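You operate a simulated robot arm through the tools that you are given. There is no shell and no other tool.

You are at the controls of a simulated robot arm. One attempt, no reset.

Task
Pack the moulding named on the card marked send, fold the flaps shut and tape the carton.
Fine: carton marked fragile; run the blue slider marked seal from end to end; the other mouldings stay.

It is judged by the outcome, as a careful person would: the job done as asked, and still so three seconds after it is handed in. It fails if anything else is knocked over, pushed out of place, dropped, spilled or broken. A push-on lid holds only when it is set on centred and level and pressed home; a screw cap is set on level and turned clockwise until tight. Flat cloth is picked up by pressing the open fingertips on it (5 to 10 N) and closing them slowly along it; thin cloth reads only 2 to 8 mm in the jaws.

Robot
A 6-joint arm with a two-finger gripper, fixed in place. Base frame: the origin is at the foot of the arm, x ahead of it, y to its left, z up; the work surface is at about z = 0.92. Units: m, degrees, N and s.
Its first joint turns from -166.0 to 166.0 degrees. Payload 2.45 kg.
The tool frame sits at the grasp point between the pads (the TCP): z along the fingers, y along the line on which they close. The tips reach 0.02 m beyond it. The gripper opens to 0.14 m. The gripper's body begins 0.168 m behind the TCP.
Orientation is told as [roll, pitch, yaw] about the base's x, y, z axes, in that order, counted from this pose: with the fingers straight down and closing along the base's y, the tool's x points along the base's -x, its y along +y and its z along -z.

Tools
- The arm moves only by the tool apply_moves. Its argument "targets" is a list that holds one entry, the list of rows, each a list of 7 numbers: the shift along the base's x, y, z in cm, then the turn, a rotation vector about the base's x, y, z in degrees, then the opening, from 0 (shut) to 1 (fully open). In form: [[[tx, ty, tz, rx, ry, rz, jaw], ...]]. A call has 1 to 20 rows; each row shifts and turns the commanded pose from where the row before left it. Each row takes 0.2 s and may step no farther than 0.05 m and 8.6 degrees from the row before; otherwise, or with a gripper value out of range, the whole call is refused. Where a pose cannot be reached the arm comes as near as it can. A force on the tool above 40 N (or 10 N above the force at the start of the call, whichever is more), or a blocked arm, ends the call early, and 0.2 s more pass. Each finger travels about 0.045 m/s and halts on what it meets, pressing with about 40 N; the grip force reading is that of the motor and also rises with nothing between the fingers. The clock runs only during rows and for 0.2 s after the last one: add rows that do not move to give the fingers time. It gives the time, the measured TCP pose, the force on the tool (base axes), the opening and the grip force at its end, in the units of the frame above (readings bear some noise), with the torque about the TCP (base axes, N m) and any sound that the robot's microphone picked up.
- Cameras (640 x 400 px; columns grow to the right, rows downward): "scene" is fixed at [0.3992, -0.5007, 1.7523]; the picture's right is [0.83, -0.56, 0.00], its down [-0.35, -0.51, -0.79] and it looks along [0.44, 0.65, -0.62] (base axes); focal length 349 px, centre (320, 200). "wrist" rides on the gripper at [0.078, 0.011, -0.209] in the tool frame; the picture's right is [-0.14, 0.99, 0.00], its down [-0.92, -0.13, -0.37] and it looks along [-0.36, -0.05, 0.93] (tool axes); focal length 280 px, centre (320, 200). There is no depth. A picture from a camera that has moved, and an enlarged one, comes with that camera's place and axes in the base frame and with its lens.
- get_image(camera): a new picture of that camera. It takes no simulated time.
- inspect(camera, box): a new picture of the part [left, top, right, bottom] of that camera's present view, enlarged. It takes no simulated time.
- close_job(): hands the job in; it is judged then, once.

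Nothing tells you positions but the pictures and the camera data. Unless the task says otherwise, let go and move clear before handing in.

The tools are called as a command line: name --argument value ..., lists and objects as JSON in quotes. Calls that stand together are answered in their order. apply_moves: Moves the arm, as the interface text tells. Its arguments: {"type":"object","properties":{"targets":{"type":"array","items":{"type":"array","items":{"type":"array","items":{"type":"number"}}}}},"required":["targets"]} The other tools are called the same way: get_image (camera) takes a picture; inspect (camera, box) takes an enlarged picture of a part of a camera's view; close_job () hands the job in.

At the start:

```text
time_s: 0.0
tcp_pos: [0.653, 0.2109, 1.2635]
orientation: [0.2, -0.1, 0.1]
contact_force: [0.3, -1.6, -0.4]
moment: [0.0, 0.01, -0.03]
opening: 0.14
gripper_force: 0.1
```

scene: 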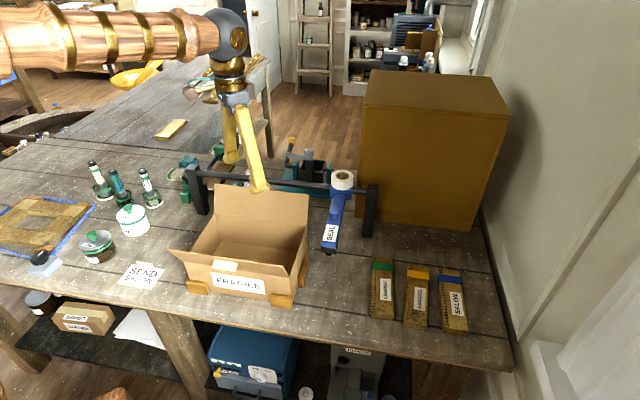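
wrist: 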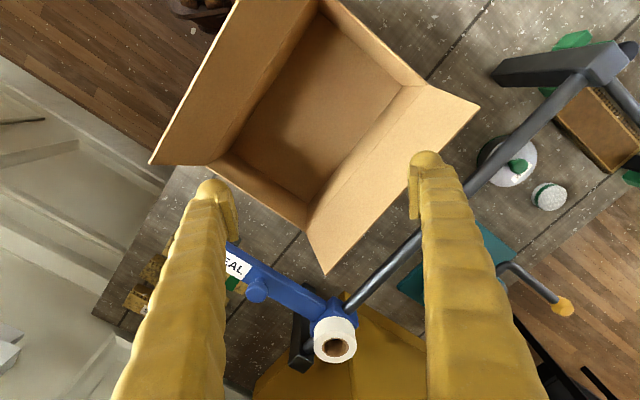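

I see an open carton in front of a dark rail with a blue tape slider marked "seal", a card marked "send", and three mouldings lying on the right. I'll look closer at each before moving.

inspect --camera "scene" --box '[100, 240, 200, 302]'

inspect --camera "scene" --box '[350, 240, 490, 340]'

inspect --camera "scene" --box '[160, 150, 400, 310]'

inspect --camera "scene" --box '[0, 130, 180, 290]'

```text
6.40 times, centred on (150, 271) of scene
camera zoom: at [0.3992, -0.5007, 1.7523], right [0.83, -0.56, 0.0], down [-0.35, -0.51, -0.79], along [0.44, 0.65, -0.62], focal length 2233 px, centre (1408, -254)
```

zoom: 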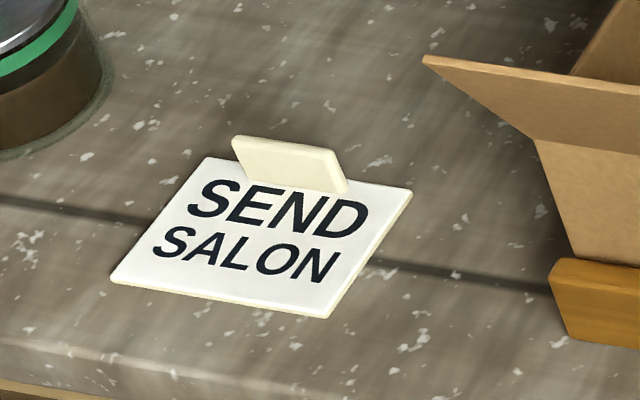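

```text
4.00 times, centred on (420, 290) of scene
camera zoom: at [0.3992, -0.5007, 1.7523], right [0.83, -0.56, 0.0], down [-0.35, -0.51, -0.79], along [0.44, 0.65, -0.62], focal length 1396 px, centre (-80, -160)
```

zoom: 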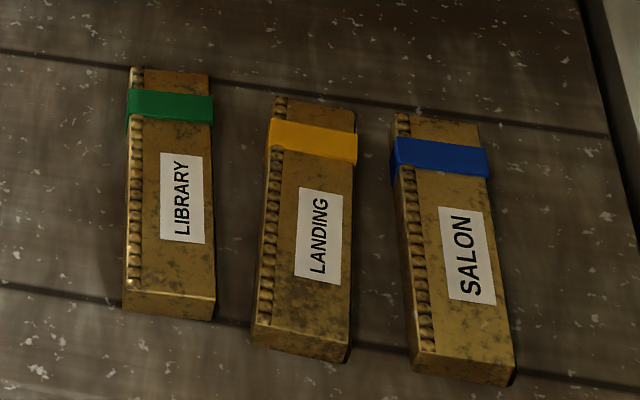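

```text
2.50 times, centred on (280, 230) of scene
camera zoom: at [0.3992, -0.5007, 1.7523], right [0.83, -0.56, 0.0], down [-0.35, -0.51, -0.79], along [0.44, 0.65, -0.62], focal length 872 px, centre (420, 125)
```

zoom: 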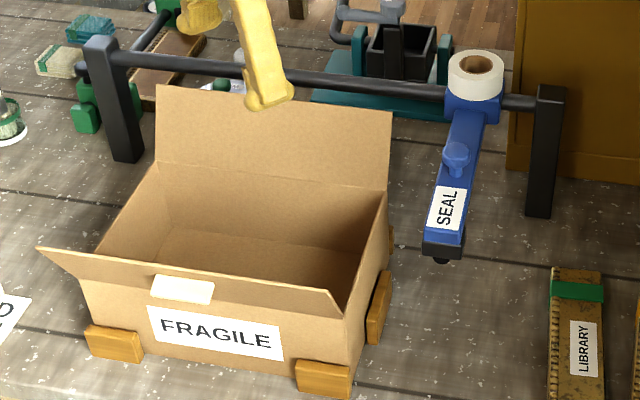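

```text
2.50 times, centred on (90, 210) of scene
camera zoom: at [0.3992, -0.5007, 1.7523], right [0.83, -0.56, 0.0], down [-0.35, -0.51, -0.79], along [0.44, 0.65, -0.62], focal length 872 px, centre (895, 175)
```

zoom: 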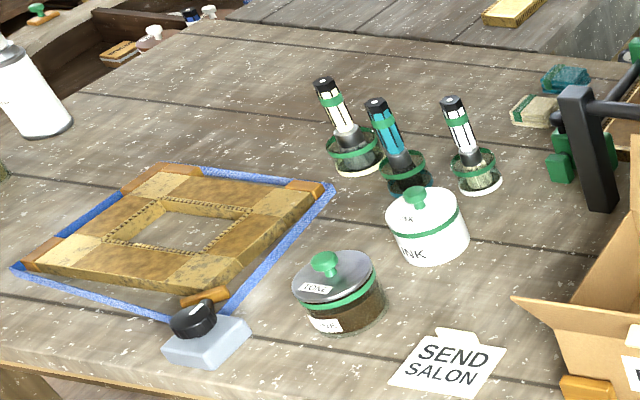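

The card names SALON, the bar with the blue band on the far right. I need finer views of the carton flaps, the slider and the Salon bar to measure them.

inspect --camera "scene" --box '[165, 175, 325, 275]'

inspect --camera "scene" --box '[165, 220, 325, 320]'

inspect --camera "scene" --box '[290, 150, 418, 230]'

inspect --camera "scene" --box '[300, 190, 396, 250]'

inspect --camera "wrist" --box '[140, 0, 640, 312]'

inspect --camera "wrist" --box '[90, 200, 410, 400]'

```text
4.00 times, centred on (245, 225) of scene
camera zoom: at [0.3992, -0.5007, 1.7523], right [0.83, -0.56, 0.0], down [-0.35, -0.51, -0.79], along [0.44, 0.65, -0.62], focal length 1396 px, centre (620, 100)
```

zoom: 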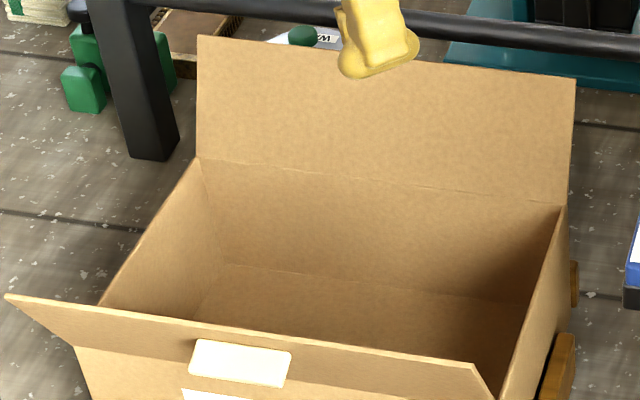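

```text
4.00 times, centred on (245, 270) of scene
camera zoom: at [0.3992, -0.5007, 1.7523], right [0.83, -0.56, 0.0], down [-0.35, -0.51, -0.79], along [0.44, 0.65, -0.62], focal length 1396 px, centre (620, -80)
```

zoom: 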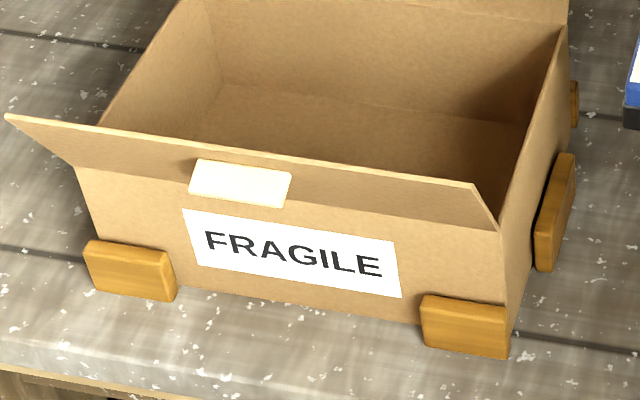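

```text
5.00 times, centred on (354, 190) of scene
camera zoom: at [0.3992, -0.5007, 1.7523], right [0.83, -0.56, 0.0], down [-0.35, -0.51, -0.79], along [0.44, 0.65, -0.62], focal length 1745 px, centre (150, 250)
```

zoom: 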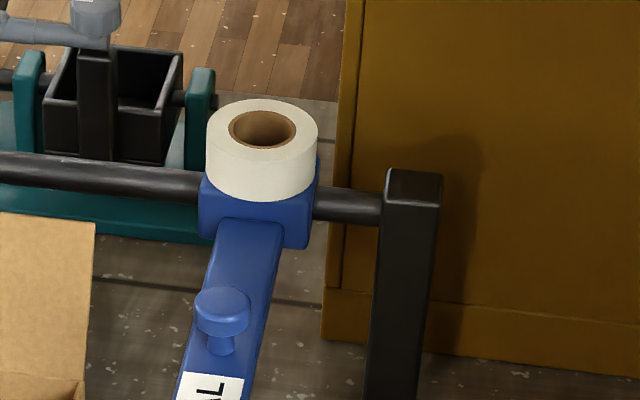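

```text
6.67 times, centred on (348, 220) of scene
camera zoom: at [0.3992, -0.5007, 1.7523], right [0.83, -0.56, 0.0], down [-0.35, -0.51, -0.79], along [0.44, 0.65, -0.62], focal length 2326 px, centre (133, 67)
```

zoom: 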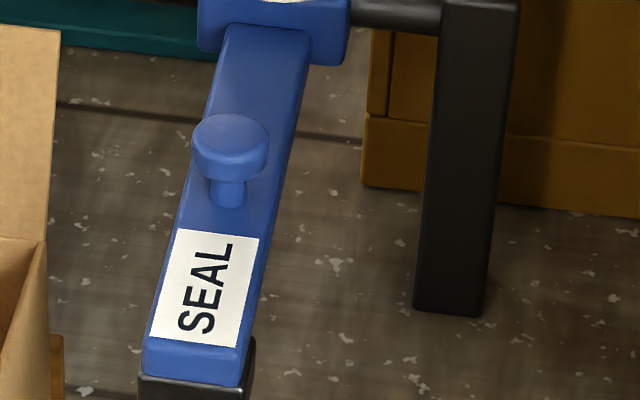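

```text
1.28 times, centred on (390, 156) of wrist
camera zoom: at [0.5746, 0.2224, 1.4707], right [0.14, 0.99, 0.0], down [0.92, -0.13, 0.37], along [0.37, -0.05, -0.93], focal length 359 px, centre (230, 256)
```

zoom: 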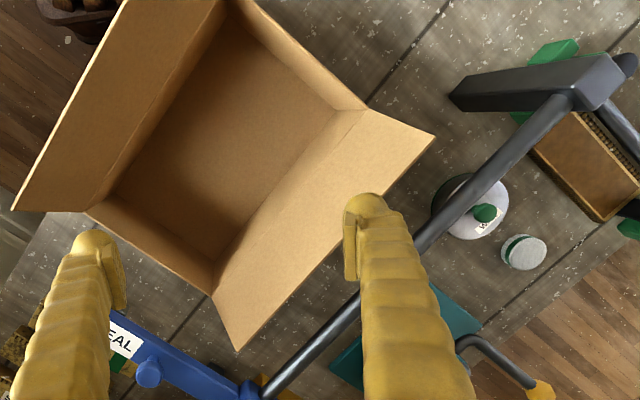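

```text
2.00 times, centred on (250, 300) of wrist
camera zoom: at [0.5746, 0.2224, 1.4707], right [0.14, 0.99, 0.0], down [0.92, -0.13, 0.37], along [0.37, -0.05, -0.93], focal length 561 px, centre (460, 0)
```

zoom: 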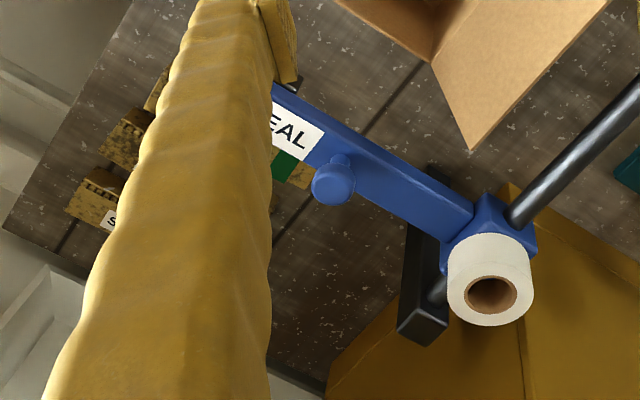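

The carton's top rim sits at about z 1.04, centred near (0.62, 0.20), with its long side at about -45°. The Salon bar is near (1.03, -0.22), at the edge of reach. I'll move up and over toward it with a 45° yaw for a closer view.

apply_moves --targets '[[[2.4, -3.6, 0.5, 0, 0, 4.1, 1], [2.4, -3.6, 0.5, 0, 0, 4.1, 1], [2.4, -3.6, 0, 0, 0, 4.1, 1], [2.4, -3.6, 0, 0, 0, 4.1, 1], [2.4, -3.6, 0, 0, 0, 4.1, 1], [2.4, -3.6, 0, 0, 0, 4.1, 1], [2.4, -3.6, 0, 0, 0, 4.1, 1], [2.4, -3.6, 0, 0, 0, 4.1, 0.8], [2.4, -3.6, 0, 0, 0, 4.1, 0.7], [2.4, -3.6, 0, 0, 0, 4.1, 0.6], [2.4, -3.6, 0, 0, 0, 4.0, 0.6], [0, 0, 0, 0, 0, 0, 0.6]]]'

get_image --camera "wrist"

get_image --camera "scene"

```text
time_s: 2.6
tcp_pos: [0.9158, -0.1842, 1.2714]
orientation: [0.2, -0.1, 45.1]
contact_force: [-0.4, -0.3, -0.2]
moment: [0.04, 0.04, -0.02]
opening: 0.0842
gripper_force: 0.1
```

```text
taken
camera wrist: at [0.8534, -0.2312, 1.4805], right [-0.6, 0.8, 0.0], down [0.74, 0.56, 0.37], along [0.29, 0.23, -0.93], focal length 280 px, centre (320, 200)
```

wrist: 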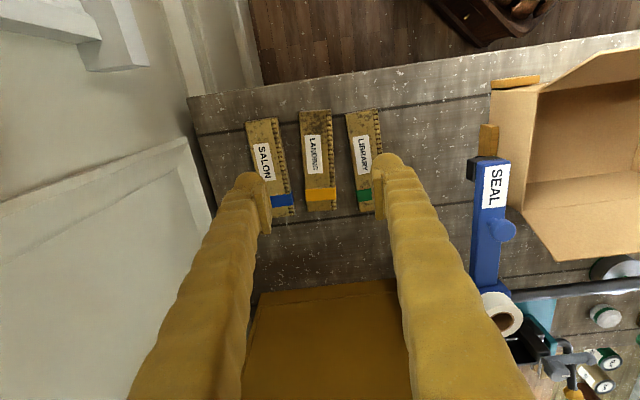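

```text
taken
```

scene: 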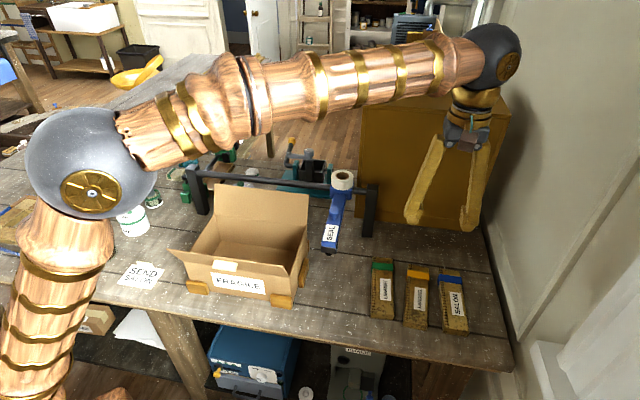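

I'm near the three bars with the jaws at about 8 cm. I'll zoom in on Salon to measure it.

inspect --camera "wrist" --box '[220, 90, 412, 210]'

inspect --camera "scene" --box '[400, 250, 496, 340]'

inspect --camera "scene" --box '[200, 250, 264, 290]'

inspect --camera "wrist" --box '[440, 60, 640, 320]'

```text
3.33 times, centred on (316, 150) of wrist
camera zoom: at [0.8534, -0.2312, 1.4805], right [-0.6, 0.8, 0.0], down [0.74, 0.56, 0.37], along [0.29, 0.23, -0.93], focal length 935 px, centre (333, 367)
```

zoom: 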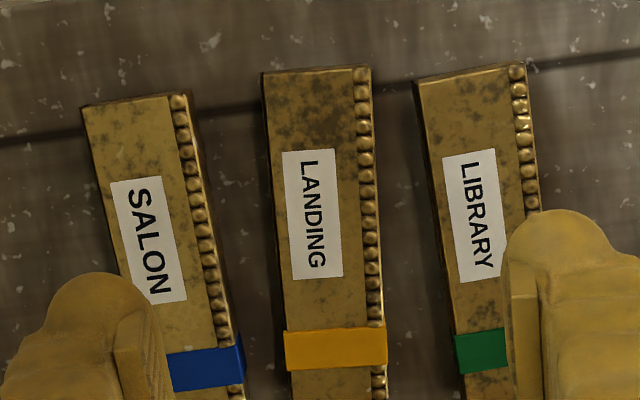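

```text
4.44 times, centred on (448, 295) of scene
camera zoom: at [0.3992, -0.5007, 1.7523], right [0.83, -0.56, 0.0], down [-0.35, -0.51, -0.79], along [0.44, 0.65, -0.62], focal length 1551 px, centre (-249, -222)
```

zoom: 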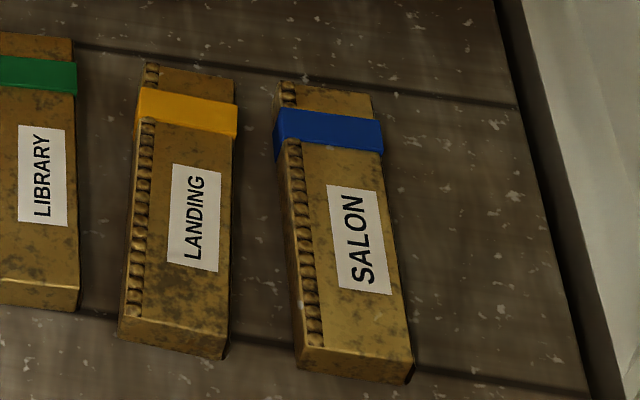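

```text
10.00 times, centred on (232, 270) of scene
camera zoom: at [0.3992, -0.5007, 1.7523], right [0.83, -0.56, 0.0], down [-0.35, -0.51, -0.79], along [0.44, 0.65, -0.62], focal length 3490 px, centre (1200, -500)
```

zoom: 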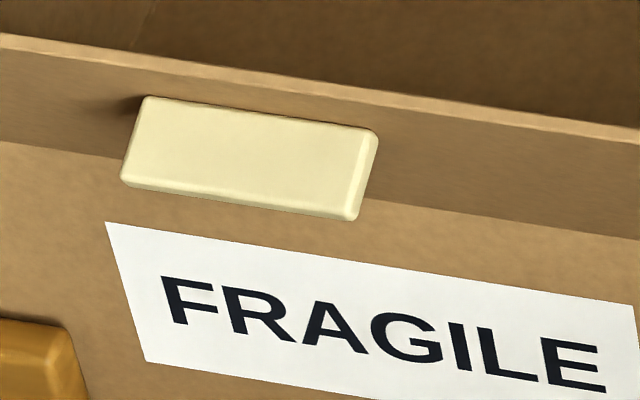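

```text
1.54 times, centred on (540, 190) of wrist
camera zoom: at [0.8534, -0.2312, 1.4805], right [-0.6, 0.8, 0.0], down [0.74, 0.56, 0.37], along [0.29, 0.23, -0.93], focal length 431 px, centre (-18, 215)
```

zoom: 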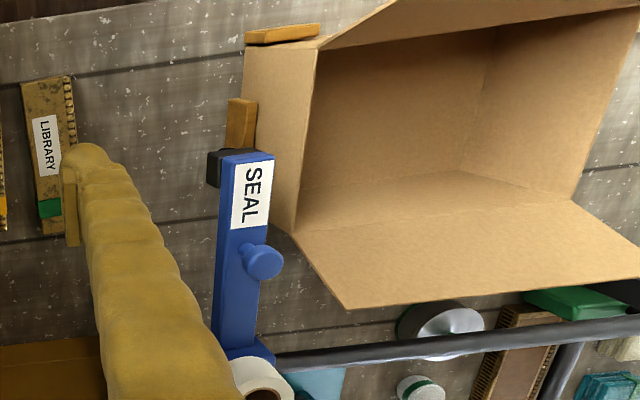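

Salon measures about 0.197 × 0.058 × 0.03 m, centred near (1.028, -0.217), with its length at 45°. I'll tilt the tool about 30° along the bar for extra reach and move above it.

apply_moves --targets '[[[2.0, -0.9, -2.5, 5.3, -5.3, 0, 0.53], [2.0, -0.9, -2.5, 5.3, -5.3, 0, 0.53], [2.0, -0.9, -2.5, 5.3, -5.3, 0, 0.53], [2.0, -0.9, -2.5, 5.3, -5.3, 0, 0.53], [1.9, -0.96, -2.0, 0, 0, 0, 0.53], [0, 0, 0, 0, 0, 0, 0.53]]]'

get_image --camera "wrist"

inspect --camera "scene" --box '[360, 120, 520, 340]'

```text
time_s: 4.0
tcp_pos: [1.0146, -0.2291, 1.1523]
orientation: [0.1, -30.2, 45.1]
contact_force: [0.4, 0.4, -0.1]
moment: [-0.01, 0.0, 0.02]
opening: 0.0741
gripper_force: 0.1
```

```text
taken
camera wrist: at [0.8865, -0.3439, 1.2934], right [-0.62, 0.78, 0.07], down [0.52, 0.34, 0.78], along [0.59, 0.52, -0.62], focal length 280 px, centre (320, 200)
```

wrist: 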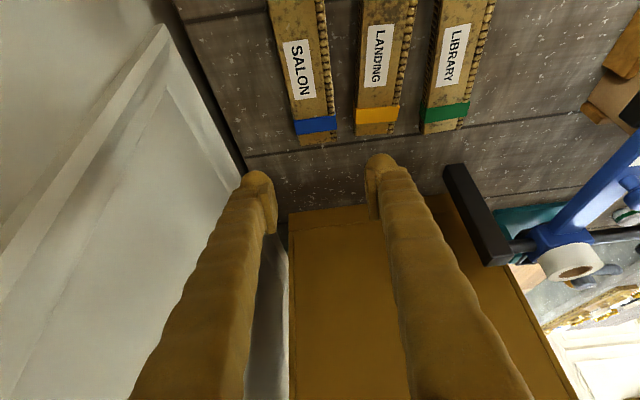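

```text
1.82 times, centred on (440, 230) of scene
camera zoom: at [0.3992, -0.5007, 1.7523], right [0.83, -0.56, 0.0], down [-0.35, -0.51, -0.79], along [0.44, 0.65, -0.62], focal length 634 px, centre (102, 146)
```

zoom: 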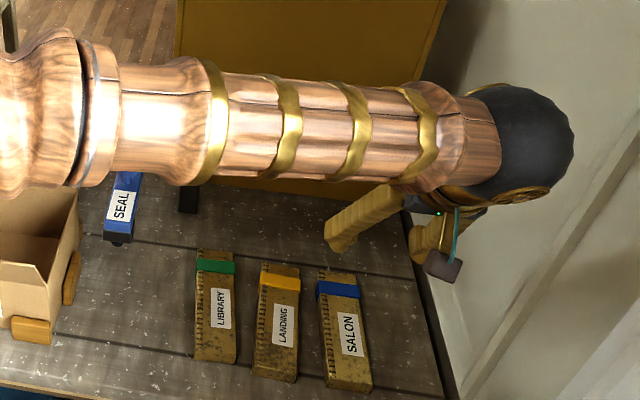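

The tilted pose was reached and sits directly above the bar. I'll descend to just above the bar's top and check alignment.

apply_moves --targets '[[[0, 0, -3.5, 0, 0, 0, 0.53], [0, 0, -3.5, 0, 0, 0, 0.53], [0, 0, -3.5, 0, 0, 0, 0.53], [0, 0, -2.5, 0, 0, 0, 0.53], [0, 0, -1.5, 0, 0, 0, 0.53], [0, 0, 0, 0, 0, 0, 0.53]]]'

get_image --camera "wrist"

inspect --camera "scene" --box '[360, 200, 520, 340]'

```text
time_s: 5.4
tcp_pos: [1.0157, -0.2303, 1.0069]
orientation: [0.1, -30.0, 45.0]
contact_force: [-0.5, 0.3, -0.2]
moment: [0.01, -0.03, 0.01]
opening: 0.0743
gripper_force: 0.1
```

```text
taken
camera wrist: at [0.8869, -0.3442, 1.148], right [-0.62, 0.78, 0.07], down [0.52, 0.34, 0.78], along [0.59, 0.52, -0.62], focal length 280 px, centre (320, 200)
```

wrist: 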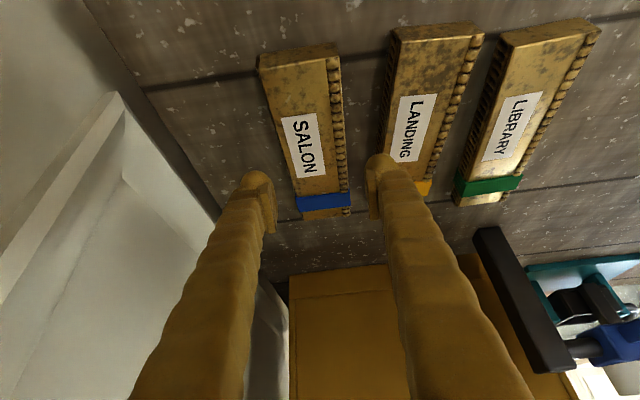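

```text
2.86 times, centred on (440, 270) of scene
camera zoom: at [0.3992, -0.5007, 1.7523], right [0.83, -0.56, 0.0], down [-0.35, -0.51, -0.79], along [0.44, 0.65, -0.62], focal length 997 px, centre (-23, 0)
```

zoom: 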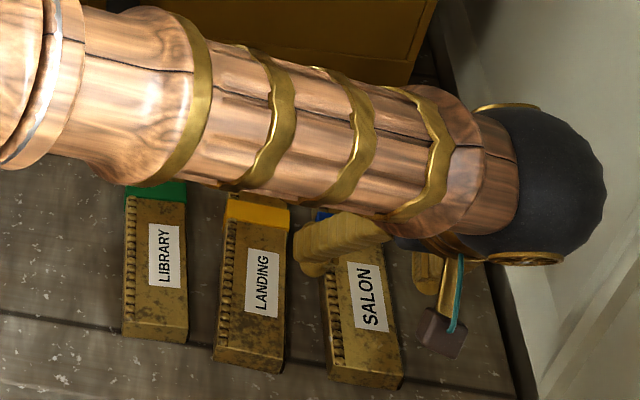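

The jaws straddle Salon with a small clearance on each side. I'll descend to grasp depth with a 2 mm sideways correction.

apply_moves --targets '[[[0.1, -0.1, -2.0, 0, 0, 0, 0.53], [0, 0, -2.0, 0, 0, 0, 0.53], [0, 0, -1.2, 0, 0, 0, 0.53], [0, 0, -0.5, 0, 0, 0, 0.53], [0, 0, 0, 0, 0, 0, 0.53]]]'

get_image --camera "wrist"

inspect --camera "scene" --box '[360, 220, 520, 340]'

```text
time_s: 6.6
tcp_pos: [1.0165, -0.2304, 0.9496]
orientation: [0.1, -30.0, 45.1]
contact_force: [0.1, 0.2, 0.1]
moment: [0.0, 0.01, 0.01]
opening: 0.0741
gripper_force: 0.1
```

```text
taken
camera wrist: at [0.8878, -0.3454, 1.091], right [-0.62, 0.78, 0.07], down [0.52, 0.34, 0.78], along [0.59, 0.52, -0.62], focal length 280 px, centre (320, 200)
```

wrist: 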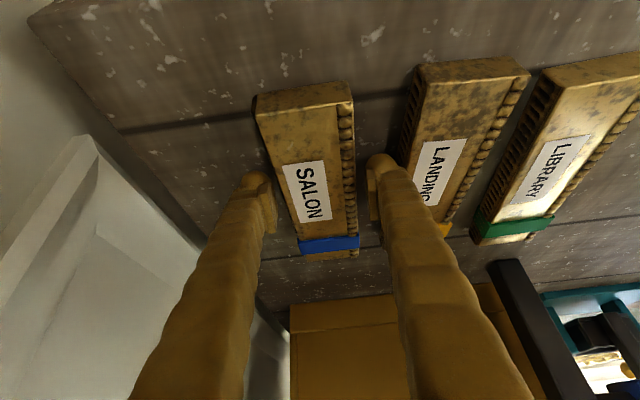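

```text
3.33 times, centred on (440, 280) of scene
camera zoom: at [0.3992, -0.5007, 1.7523], right [0.83, -0.56, 0.0], down [-0.35, -0.51, -0.79], along [0.44, 0.65, -0.62], focal length 1163 px, centre (-80, -67)
```

zoom: 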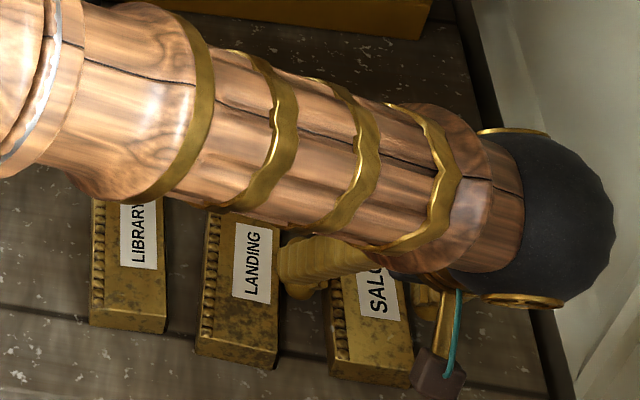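

No contact so far, and the fingers flank Salon only. Closing on it now.

apply_moves --targets '[[[0, 0, 0, 0, 0, 0, 0.45], [0, 0, 0, 0, 0, 0, 0.35], [0, 0, 0, 0, 0, 0, 0.3], [0, 0, 0, 0, 0, 0, 0.3], [0, 0, 0, 0, 0, 0, 0.3]]]'

get_image --camera "wrist"

```text
time_s: 7.8
tcp_pos: [1.0159, -0.2326, 0.9487]
orientation: [0.1, -30.0, 45.1]
contact_force: [-0.4, -0.7, 0.3]
moment: [-0.06, -0.04, 0.04]
opening: 0.0588
gripper_force: 40.0
```

```text
taken
camera wrist: at [0.8878, -0.3454, 1.0911], right [-0.62, 0.78, 0.07], down [0.52, 0.34, 0.78], along [0.59, 0.52, -0.62], focal length 280 px, centre (320, 200)
```

wrist: 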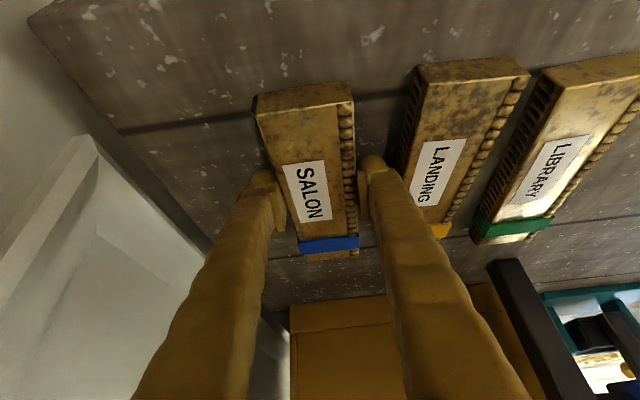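

Gripped at 0.0588 m with 40 N. I'll lift slowly straight up and check that the bar comes along level.

apply_moves --targets '[[[0, 0, 1.0, 0, 0, 0, 0.3], [0, 0, 1.5, 0, 0, 0, 0.3], [0, 0, 2.0, 0, 0, 0, 0.3], [0, 0, 2.5, 0, 0, 0, 0.3], [0, 0, 3.0, 0, 0, 0, 0.3], [0, 0, 0, 0, 0, 0, 0.3]]]'

get_image --camera "wrist"

get_image --camera "scene"

```text
time_s: 9.2
tcp_pos: [1.0176, -0.2291, 1.0503]
orientation: [0.0, -30.1, 45.2]
contact_force: [-0.4, 0.1, -2.6]
moment: [-0.06, 0.04, 0.03]
opening: 0.0589
gripper_force: 39.9
```

```text
taken
camera wrist: at [0.8882, -0.3438, 1.1922], right [-0.62, 0.78, 0.07], down [0.52, 0.34, 0.78], along [0.59, 0.52, -0.62], focal length 280 px, centre (320, 200)
```

wrist: 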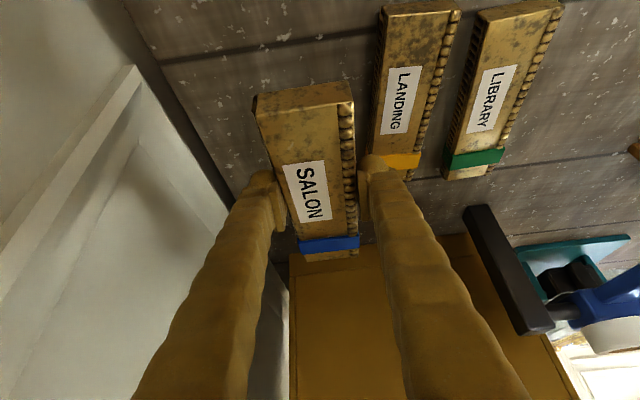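

```text
taken
```

scene: 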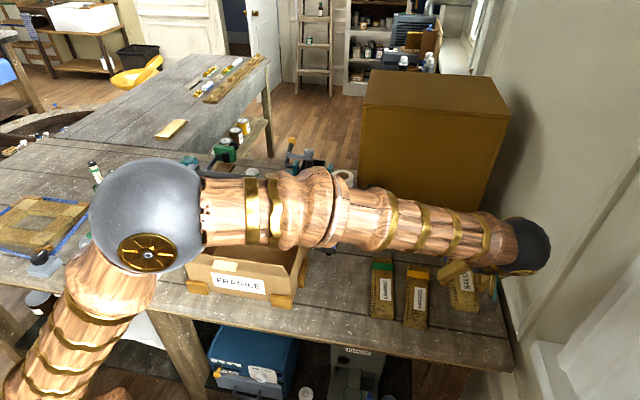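

The bar is held level and weighs about 0.26 kg. I'll raise it clear of the slider, then carry it over the carton while turning 90° so it lies along the carton's length.

apply_moves --targets '[[[-0.6, 0.6, 4.0, 0, 0, 0, 0.3], [-1.0, 1.0, 4.0, 0, 0, 0, 0.3], [-1.0, 1.0, 4.0, 0, 0, 0, 0.3], [-1.0, 1.0, 4.0, 0, 0, 0, 0.3], [-1.0, 1.0, 4.0, 0, 0, 0, 0.3], [-2.0, 2.2, 0, 0, 0, -5, 0.3], [-2.98, 3.25, 0, 0, 0, -7.5, 0.3], [-2.98, 3.25, 0, 0, 0, -7.5, 0.3], [-2.98, 3.25, 0, 0, 0, -7.5, 0.3], [-2.98, 3.25, 0, 0, 0, -7.5, 0.3], [-2.98, 3.25, 0, 0, 0, -7.5, 0.3], [-2.98, 3.25, 0, 0, 0, -7.5, 0.3], [-2.98, 3.25, 0, 0, 0, -7.5, 0.3], [-2.98, 3.25, 0, 0, 0, -7.5, 0.3], [-2.98, 3.25, 0, 0, 0, -7.5, 0.3], [-2.98, 3.25, 0, 0, 0, -7.5, 0.3], [-2.98, 3.25, 0, 0, 0, -7.5, 0.3], [-1.0, 1.0, 0, 0, 0, -2.5, 0.3], [0, 0, 0, 0, 0, 0, 0.3]]]'

get_image --camera "wrist"

get_image --camera "scene"

```text
time_s: 13.2
tcp_pos: [0.6118, 0.205, 1.2509]
orientation: [0.2, -30.1, -45.0]
contact_force: [-0.7, -0.2, -2.4]
moment: [0.04, 0.0, 0.01]
opening: 0.0592
gripper_force: 40.6
```

```text
taken
camera wrist: at [0.4973, 0.335, 1.3925], right [0.78, 0.62, 0.07], down [0.34, -0.52, 0.78], along [0.52, -0.59, -0.62], focal length 280 px, centre (320, 200)
```

wrist: 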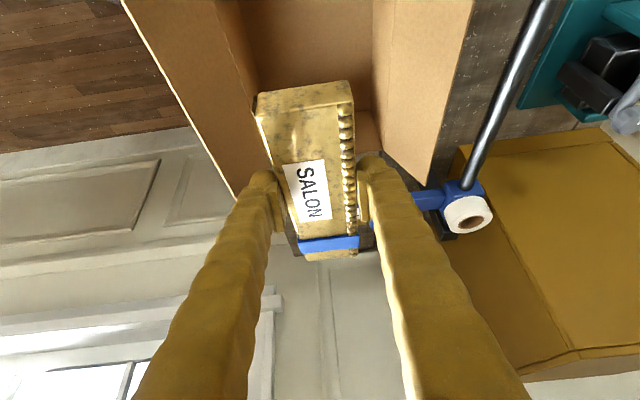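

```text
taken
```

scene: 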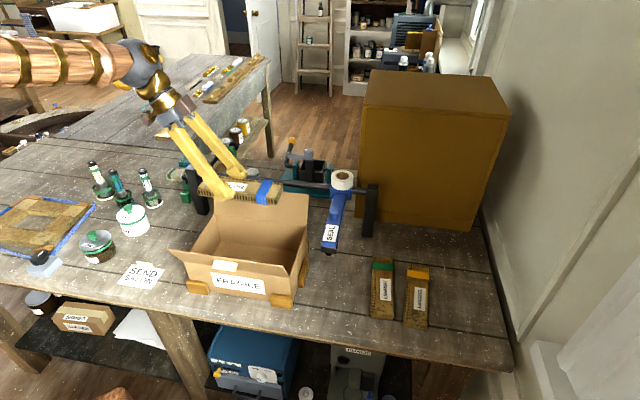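

Salon is over the carton with its long side aligned. I'll lower in stages, checking clearance to the flaps.

apply_moves --targets '[[[-0.17, 0.53, -3.5, 0, 0, 0, 0.3], [0, 0, -3.5, 0, 0, 0, 0.3], [0, 0, -3.5, 0, 0, 0, 0.3], [0, 0, -3.0, 0, 0, 0, 0.3], [0, 0, 0, 0, 0, 0, 0.3]]]'

get_image --camera "wrist"

inspect --camera "scene" --box '[60, 60, 380, 310]'

```text
time_s: 14.4
tcp_pos: [0.6088, 0.2105, 1.1146]
orientation: [0.2, -30.0, -44.9]
contact_force: [-0.6, 0.2, -1.1]
moment: [0.05, 0.05, 0.02]
opening: 0.0587
gripper_force: 39.8
```

```text
taken
camera wrist: at [0.4959, 0.3398, 1.2549], right [0.78, 0.62, 0.07], down [0.34, -0.52, 0.78], along [0.52, -0.59, -0.62], focal length 280 px, centre (320, 200)
```

wrist: 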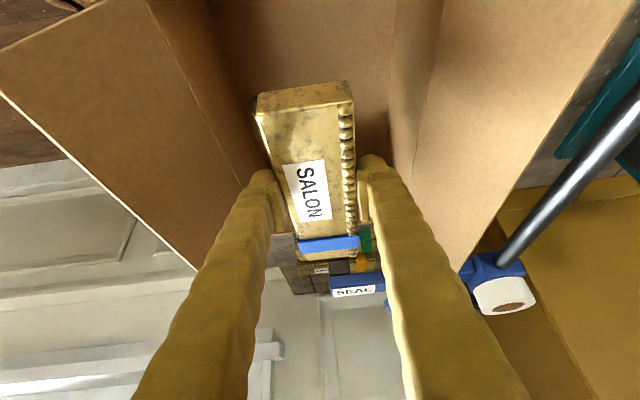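

```text
1.60 times, centred on (220, 185) of scene
camera zoom: at [0.3992, -0.5007, 1.7523], right [0.83, -0.56, 0.0], down [-0.35, -0.51, -0.79], along [0.44, 0.65, -0.62], focal length 558 px, centre (480, 224)
```

zoom: 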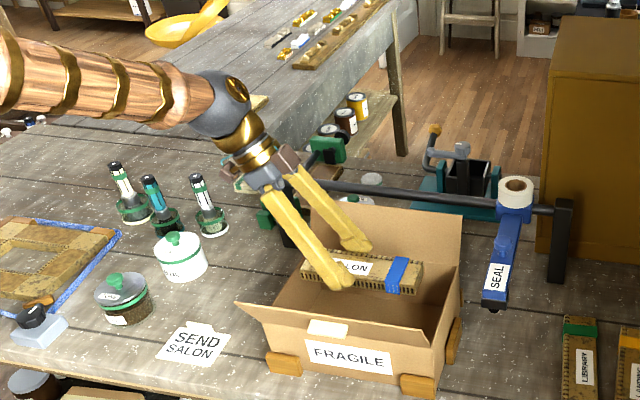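

Clearances look good. I'll lower the bar until it touches the carton floor.

apply_moves --targets '[[[0, 0, -3.5, 0, 0, 0, 0.3], [0, 0, -3.5, 0, 0, 0, 0.3], [0, 0, -3.0, 0, 0, 0, 0.3], [0, 0, -2.5, 0, 0, 0, 0.3], [0, 0, -1.5, 0, 0, 0, 0.3], [0, 0, 0, 0, 0, 0, 0.3]]]'

get_image --camera "wrist"

inspect --camera "scene" --box '[60, 100, 316, 310]'

```text
time_s: 15.8
tcp_pos: [0.6085, 0.2096, 0.9752]
orientation: [0.1, -30.0, -44.9]
contact_force: [0.8, 0.2, -0.9]
moment: [0.06, 0.0, -0.04]
opening: 0.0587
gripper_force: 39.5
```

```text
taken
camera wrist: at [0.4953, 0.3392, 1.1156], right [0.78, 0.62, 0.07], down [0.34, -0.52, 0.78], along [0.52, -0.59, -0.62], focal length 280 px, centre (320, 200)
```

wrist: 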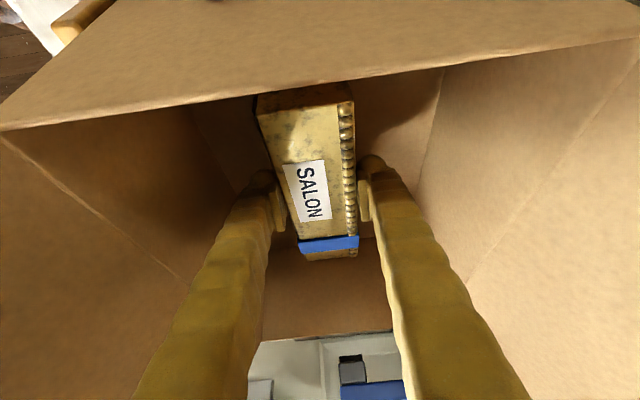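

```text
1.90 times, centred on (188, 205) of scene
camera zoom: at [0.3992, -0.5007, 1.7523], right [0.83, -0.56, 0.0], down [-0.35, -0.51, -0.79], along [0.44, 0.65, -0.62], focal length 665 px, centre (571, 190)
```

zoom: 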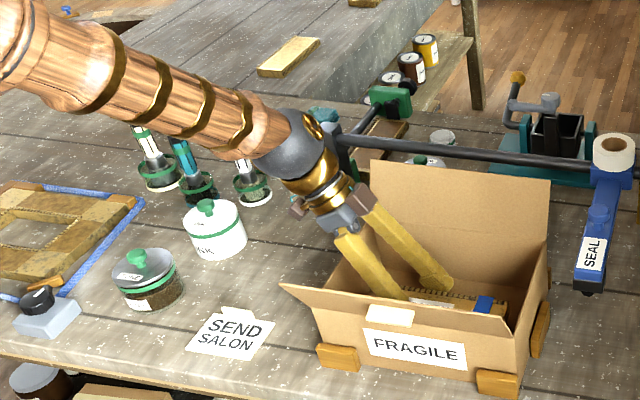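

About 2 cm to go. I'll continue down in small steps and watch for contact.

apply_moves --targets '[[[0, 0, -0.7, 0, 0, 0, 0.3], [0, 0, -0.6, 0, 0, 0, 0.3], [0, 0, -0.4, 0, 0, 0, 0.3], [0, 0, -0.2, 0, 0, 0, 0.3], [0, 0, 0, 0, 0, 0, 0.3]]]'

```text
time_s: 17.0
tcp_pos: [0.6118, 0.2096, 0.9558]
orientation: [0.1, -30.0, -44.9]
contact_force: [-0.5, -0.4, -2.9]
moment: [0.02, 0.05, 0.03]
opening: 0.0586
gripper_force: 40.3
```

apply_moves --targets '[[[0, 0, -0.15, 0, 0, 0, 0.3], [0, 0, -0.15, 0, 0, 0, 0.3], [0, 0, 0, 0, 0, 0, 0.3]]]'

inspect --camera "wrist" --box '[160, 60, 480, 340]'

```text
time_s: 17.8
tcp_pos: [0.6112, 0.2092, 0.9541]
orientation: [0.0, -30.0, -44.9]
contact_force: [-5.4, -11.9, 32.7]
moment: [-0.23, 0.13, -0.04]
opening: 0.0588
gripper_force: 39.6
```

```text
1.43 times, centred on (320, 200) of wrist
camera zoom: at [0.497, 0.3395, 1.095], right [0.78, 0.62, 0.07], down [0.34, -0.52, 0.78], along [0.52, -0.59, -0.62], focal length 401 px, centre (320, 200)
```

zoom: 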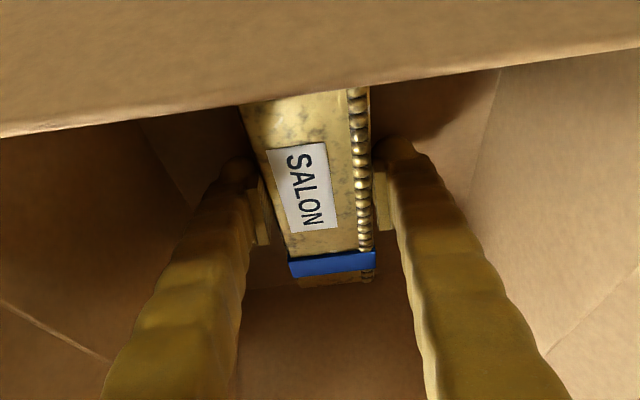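

The bar is on the carton floor, with the contact force now pushing up. I'll ease off 1 mm and open the jaws.

apply_moves --targets '[[[0, 0, 0.1, 0, 0, 0, 0.3], [0, 0, 0, 0, 0, 0, 0.45], [0, 0, 0, 0, 0, 0, 0.55], [0, 0, 0, 0, 0, 0, 0.6], [0, 0, 0, 0, 0, 0, 0.6]]]'

inspect --camera "wrist" --box '[160, 60, 480, 340]'

```text
time_s: 19.0
tcp_pos: [0.6112, 0.2108, 0.9548]
orientation: [0.1, -30.0, -44.9]
contact_force: [-0.1, -0.4, -0.4]
moment: [-0.01, -0.02, 0.0]
opening: 0.0839
gripper_force: 0.1
```

```text
1.43 times, centred on (320, 200) of wrist
camera zoom: at [0.4969, 0.3401, 1.0952], right [0.78, 0.62, 0.07], down [0.34, -0.52, 0.78], along [0.52, -0.59, -0.62], focal length 401 px, centre (320, 200)
```

zoom: 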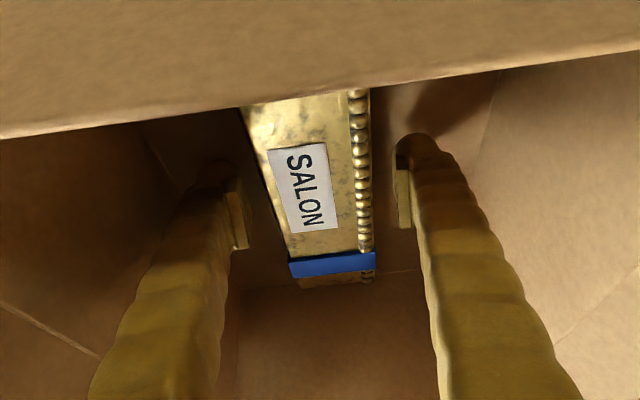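

Released, and Salon lies flat in the carton. I'll withdraw straight up, then level the tool and close the jaws for folding.

apply_moves --targets '[[[0, 0, 2.0, 0, 0, 0, 0.6], [0, 0, 3.5, 0, 0, 0, 0.6], [0, 0, 4.0, 0, 0, 0, 0.6], [0, 0, 4.0, 0, 0, 0, 0.6], [0, 0, 4.0, 0, 0, 0, 0.6], [0, 0, 4.0, 0, 0, 0, 0.6], [0, 0, 4.0, 0, 0, 0, 0.6], [0, 0, 3.0, 5.3, 5.3, 0, 0.6], [0, 0, 3.0, 5.3, 5.3, 0, 0.4], [0, 0, 0, 5.3, 5.3, 0, 0.2], [0, 0, 0, 5.3, 5.3, 0, 0.0], [0, 0, 0, 0, 0, 0, 0.0], [0, 0, 0, 0, 0, 0, 0.0]]]'

get_image --camera "wrist"

get_image --camera "scene"

```text
time_s: 21.8
tcp_pos: [0.6111, 0.2094, 1.2685]
orientation: [0.2, 0.1, -44.9]
contact_force: [-0.7, -0.5, -0.6]
moment: [0.01, 0.01, -0.01]
opening: 0.0001
gripper_force: 16.1
```

```text
taken
camera wrist: at [0.5637, 0.2732, 1.4774], right [0.8, 0.6, 0.0], down [0.56, -0.74, 0.37], along [0.22, -0.29, -0.93], focal length 280 px, centre (320, 200)
```

wrist: 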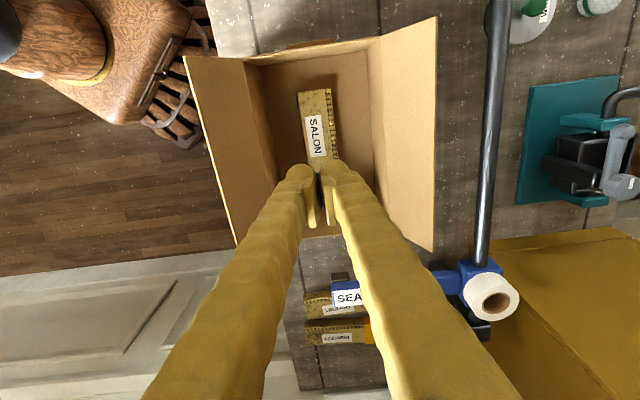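

```text
taken
```

scene: 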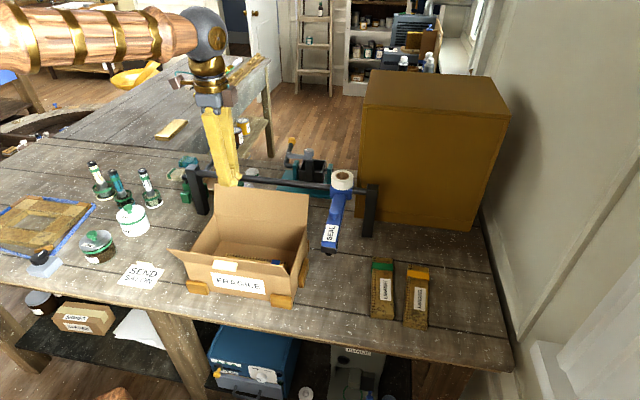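

Salon lies flat inside the carton. Next I'll close the back flap: closed fingertips go down between the flap and the rail, then push it forward and down.

apply_moves --targets '[[[3.5, 2.85, 0, 0, 0, 0, 0], [3.5, 2.85, 0, 0, 0, 0, 0], [3.5, 2.85, 0, 0, 0, 0, 0], [3.3, 2.75, 0, 0, 0, 0, 0], [0, 0, -4, 0, 0, 0, 0], [0, 0, -3, 0, 0, 0, 0], [0, 0, 0, 0, 0, 0, 0]]]'

get_image --camera "wrist"

inspect --camera "scene" --box '[140, 100, 396, 300]'

```text
time_s: 23.4
tcp_pos: [0.7508, 0.3216, 1.1973]
orientation: [0.1, 0.0, -44.8]
contact_force: [-0.1, -0.8, 0.0]
moment: [0.0, -0.04, -0.01]
opening: 0.0003
gripper_force: 29.3
```

```text
taken
camera wrist: at [0.7024, 0.3855, 1.4051], right [0.8, 0.6, 0.0], down [0.56, -0.74, 0.37], along [0.22, -0.29, -0.93], focal length 280 px, centre (320, 200)
```

wrist: 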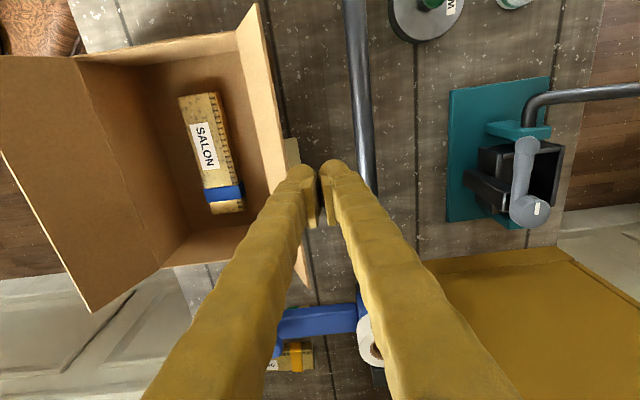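

```text
2.00 times, centred on (268, 200) of scene
camera zoom: at [0.3992, -0.5007, 1.7523], right [0.83, -0.56, 0.0], down [-0.35, -0.51, -0.79], along [0.44, 0.65, -0.62], focal length 698 px, centre (424, 200)
```

zoom: 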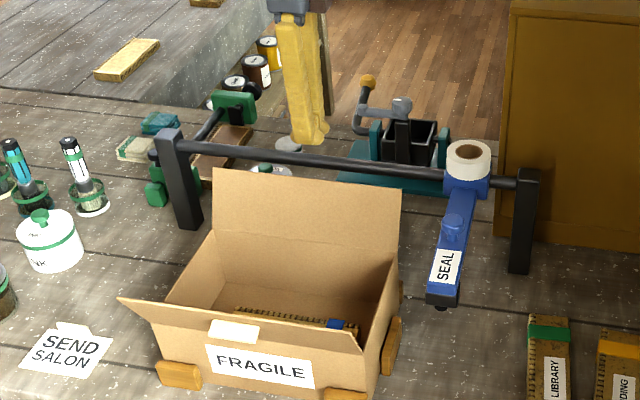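

The back flap also has a pull tab on its outer side at mid-length, so I'll push beside it. I'll shift 7.5 cm along the flap, descend behind it and start pushing.

apply_moves --targets '[[[2.65, -2.65, 0, 0, 0, 0, 0], [2.65, -2.65, 0, 0, 0, 0, 0], [0, 0, -3, 0, 0, 0, 0], [0, 0, -3, 0, 0, 0, 0], [0, 0, -2.5, 0, 0, 0, 0], [0, 0, 0, 0, 0, 0, 0]]]'

get_image --camera "wrist"

inspect --camera "scene" --box '[180, 130, 380, 300]'

```text
time_s: 24.8
tcp_pos: [0.8014, 0.2689, 1.1149]
orientation: [0.1, -0.1, -44.9]
contact_force: [0.2, -0.2, -0.1]
moment: [0.01, 0.02, 0.03]
opening: 0.0
gripper_force: 29.4
```

```text
taken
camera wrist: at [0.7543, 0.3328, 1.3221], right [0.8, 0.6, 0.0], down [0.56, -0.74, 0.37], along [0.23, -0.29, -0.93], focal length 280 px, centre (320, 200)
```

wrist: 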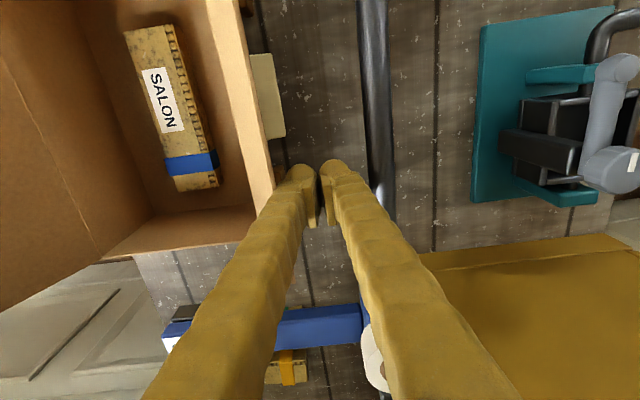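

```text
2.35 times, centred on (280, 215) of scene
camera zoom: at [0.3992, -0.5007, 1.7523], right [0.83, -0.56, 0.0], down [-0.35, -0.51, -0.79], along [0.44, 0.65, -0.62], focal length 821 px, centre (414, 165)
```

zoom: 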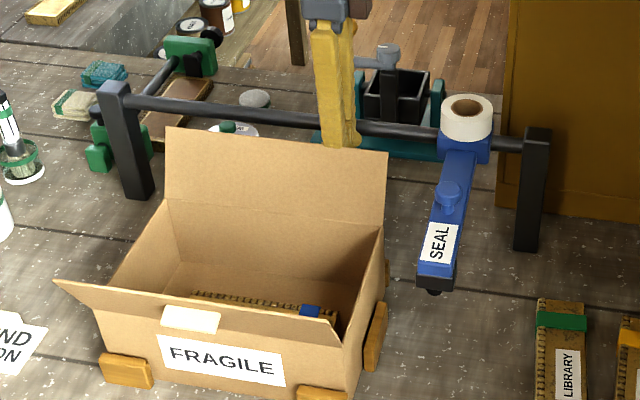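

The fingertips are behind the flap, clear of the tab and the rail. Now pushing the flap forward.

apply_moves --targets '[[[-0.7, -0.7, -0.4, 0, 0, 0, 0], [-1.0, -1.0, 0, 0, 0, 0, 0], [-1.0, -1.0, 0, 0, 0, 0, 0], [-1.0, -1.0, 0, 0, 0, 0, 0], [-1.0, -1.0, 0, 0, 0, 0, 0], [-1.0, -1.0, 0, 0, 0, 0, 0], [0, 0, 0, 0, 0, 0, 0]]]'

get_image --camera "wrist"

inspect --camera "scene" --box '[180, 130, 380, 300]'

```text
time_s: 26.4
tcp_pos: [0.7442, 0.2129, 1.111]
orientation: [0.1, -0.1, -44.8]
contact_force: [-0.1, 0.0, -0.4]
moment: [0.03, -0.02, -0.02]
opening: 0.0
gripper_force: 29.5
```

```text
taken
camera wrist: at [0.6969, 0.2761, 1.3187], right [0.8, 0.6, 0.0], down [0.56, -0.74, 0.37], along [0.22, -0.29, -0.93], focal length 280 px, centre (320, 200)
```

wrist: 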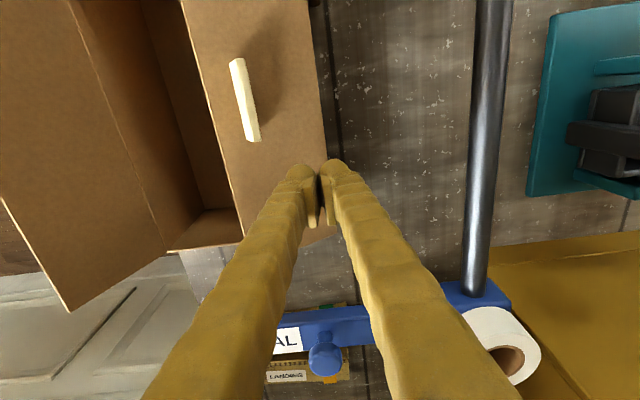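

```text
2.35 times, centred on (280, 215) of scene
camera zoom: at [0.3992, -0.5007, 1.7523], right [0.83, -0.56, 0.0], down [-0.35, -0.51, -0.79], along [0.44, 0.65, -0.62], focal length 821 px, centre (414, 165)
```

zoom: 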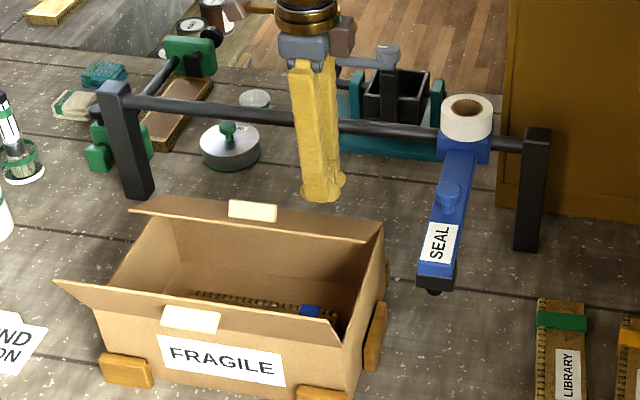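

The flap swings easily and stays where it's pushed. I'll continue the arc forward and down until it's flat.

apply_moves --targets '[[[-1.0, -1.0, 0, 0, 0, 0, 0], [-1.0, -1.0, -0.5, 0, 0, 0, 0], [-0.7, -0.7, -1.0, 0, 0, 0, 0], [-0.3, -0.3, -1.0, 0, 0, 0, 0], [0, 0, -0.8, 0, 0, 0, 0], [0, 0, -0.5, 0, 0, 0, 0], [0, 0, 0, 0, 0, 0, 0]]]'

get_image --camera "wrist"

inspect --camera "scene" --box '[180, 130, 380, 300]'

```text
time_s: 28.0
tcp_pos: [0.7155, 0.1827, 1.0726]
orientation: [0.1, 0.0, -45.0]
contact_force: [0.8, -0.1, 0.6]
moment: [0.0, 0.0, 0.01]
opening: 0.0
gripper_force: 29.7
```

```text
taken
camera wrist: at [0.6675, 0.2458, 1.2804], right [0.8, 0.6, 0.0], down [0.56, -0.74, 0.37], along [0.22, -0.29, -0.93], focal length 280 px, centre (320, 200)
```

wrist: 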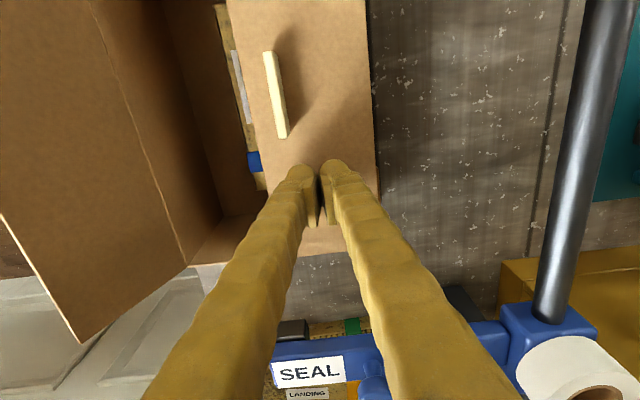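

```text
2.35 times, centred on (280, 215) of scene
camera zoom: at [0.3992, -0.5007, 1.7523], right [0.83, -0.56, 0.0], down [-0.35, -0.51, -0.79], along [0.44, 0.65, -0.62], focal length 821 px, centre (414, 165)
```

zoom: 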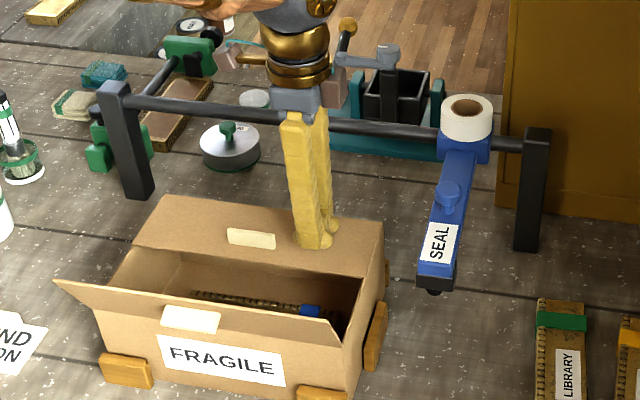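

The flap is nearly flat. I'll move a little toward its free edge and press it down gently.

apply_moves --targets '[[[-0.7, -0.7, -0.2, 0, 0, 0, 0], [-0.4, -0.4, -0.3, 0, 0, 0, 0], [0, 0, -0.3, 0, 0, 0, 0], [0, 0, -0.3, 0, 0, 0, 0], [0, 0, 0, 0, 0, 0, 0]]]'

inspect --camera "scene" --box '[180, 130, 380, 300]'

```text
time_s: 29.4
tcp_pos: [0.7043, 0.1713, 1.0641]
orientation: [0.3, -0.2, -44.9]
contact_force: [-5.9, -0.6, 19.0]
moment: [0.08, 0.09, 0.09]
opening: 0.006
gripper_force: 29.6
stopped in row 5: the force on the tool passed its limit at 41 N (the readings are from after the stop); the commanded pose is now the measured one
```

```text
2.35 times, centred on (280, 215) of scene
camera zoom: at [0.3992, -0.5007, 1.7523], right [0.83, -0.56, 0.0], down [-0.35, -0.51, -0.79], along [0.44, 0.65, -0.62], focal length 821 px, centre (414, 165)
```

zoom: 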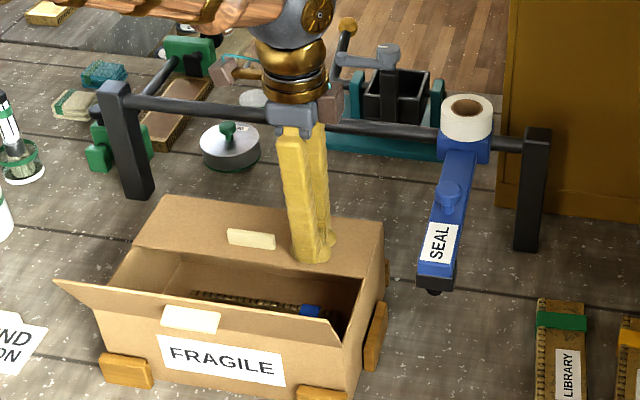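

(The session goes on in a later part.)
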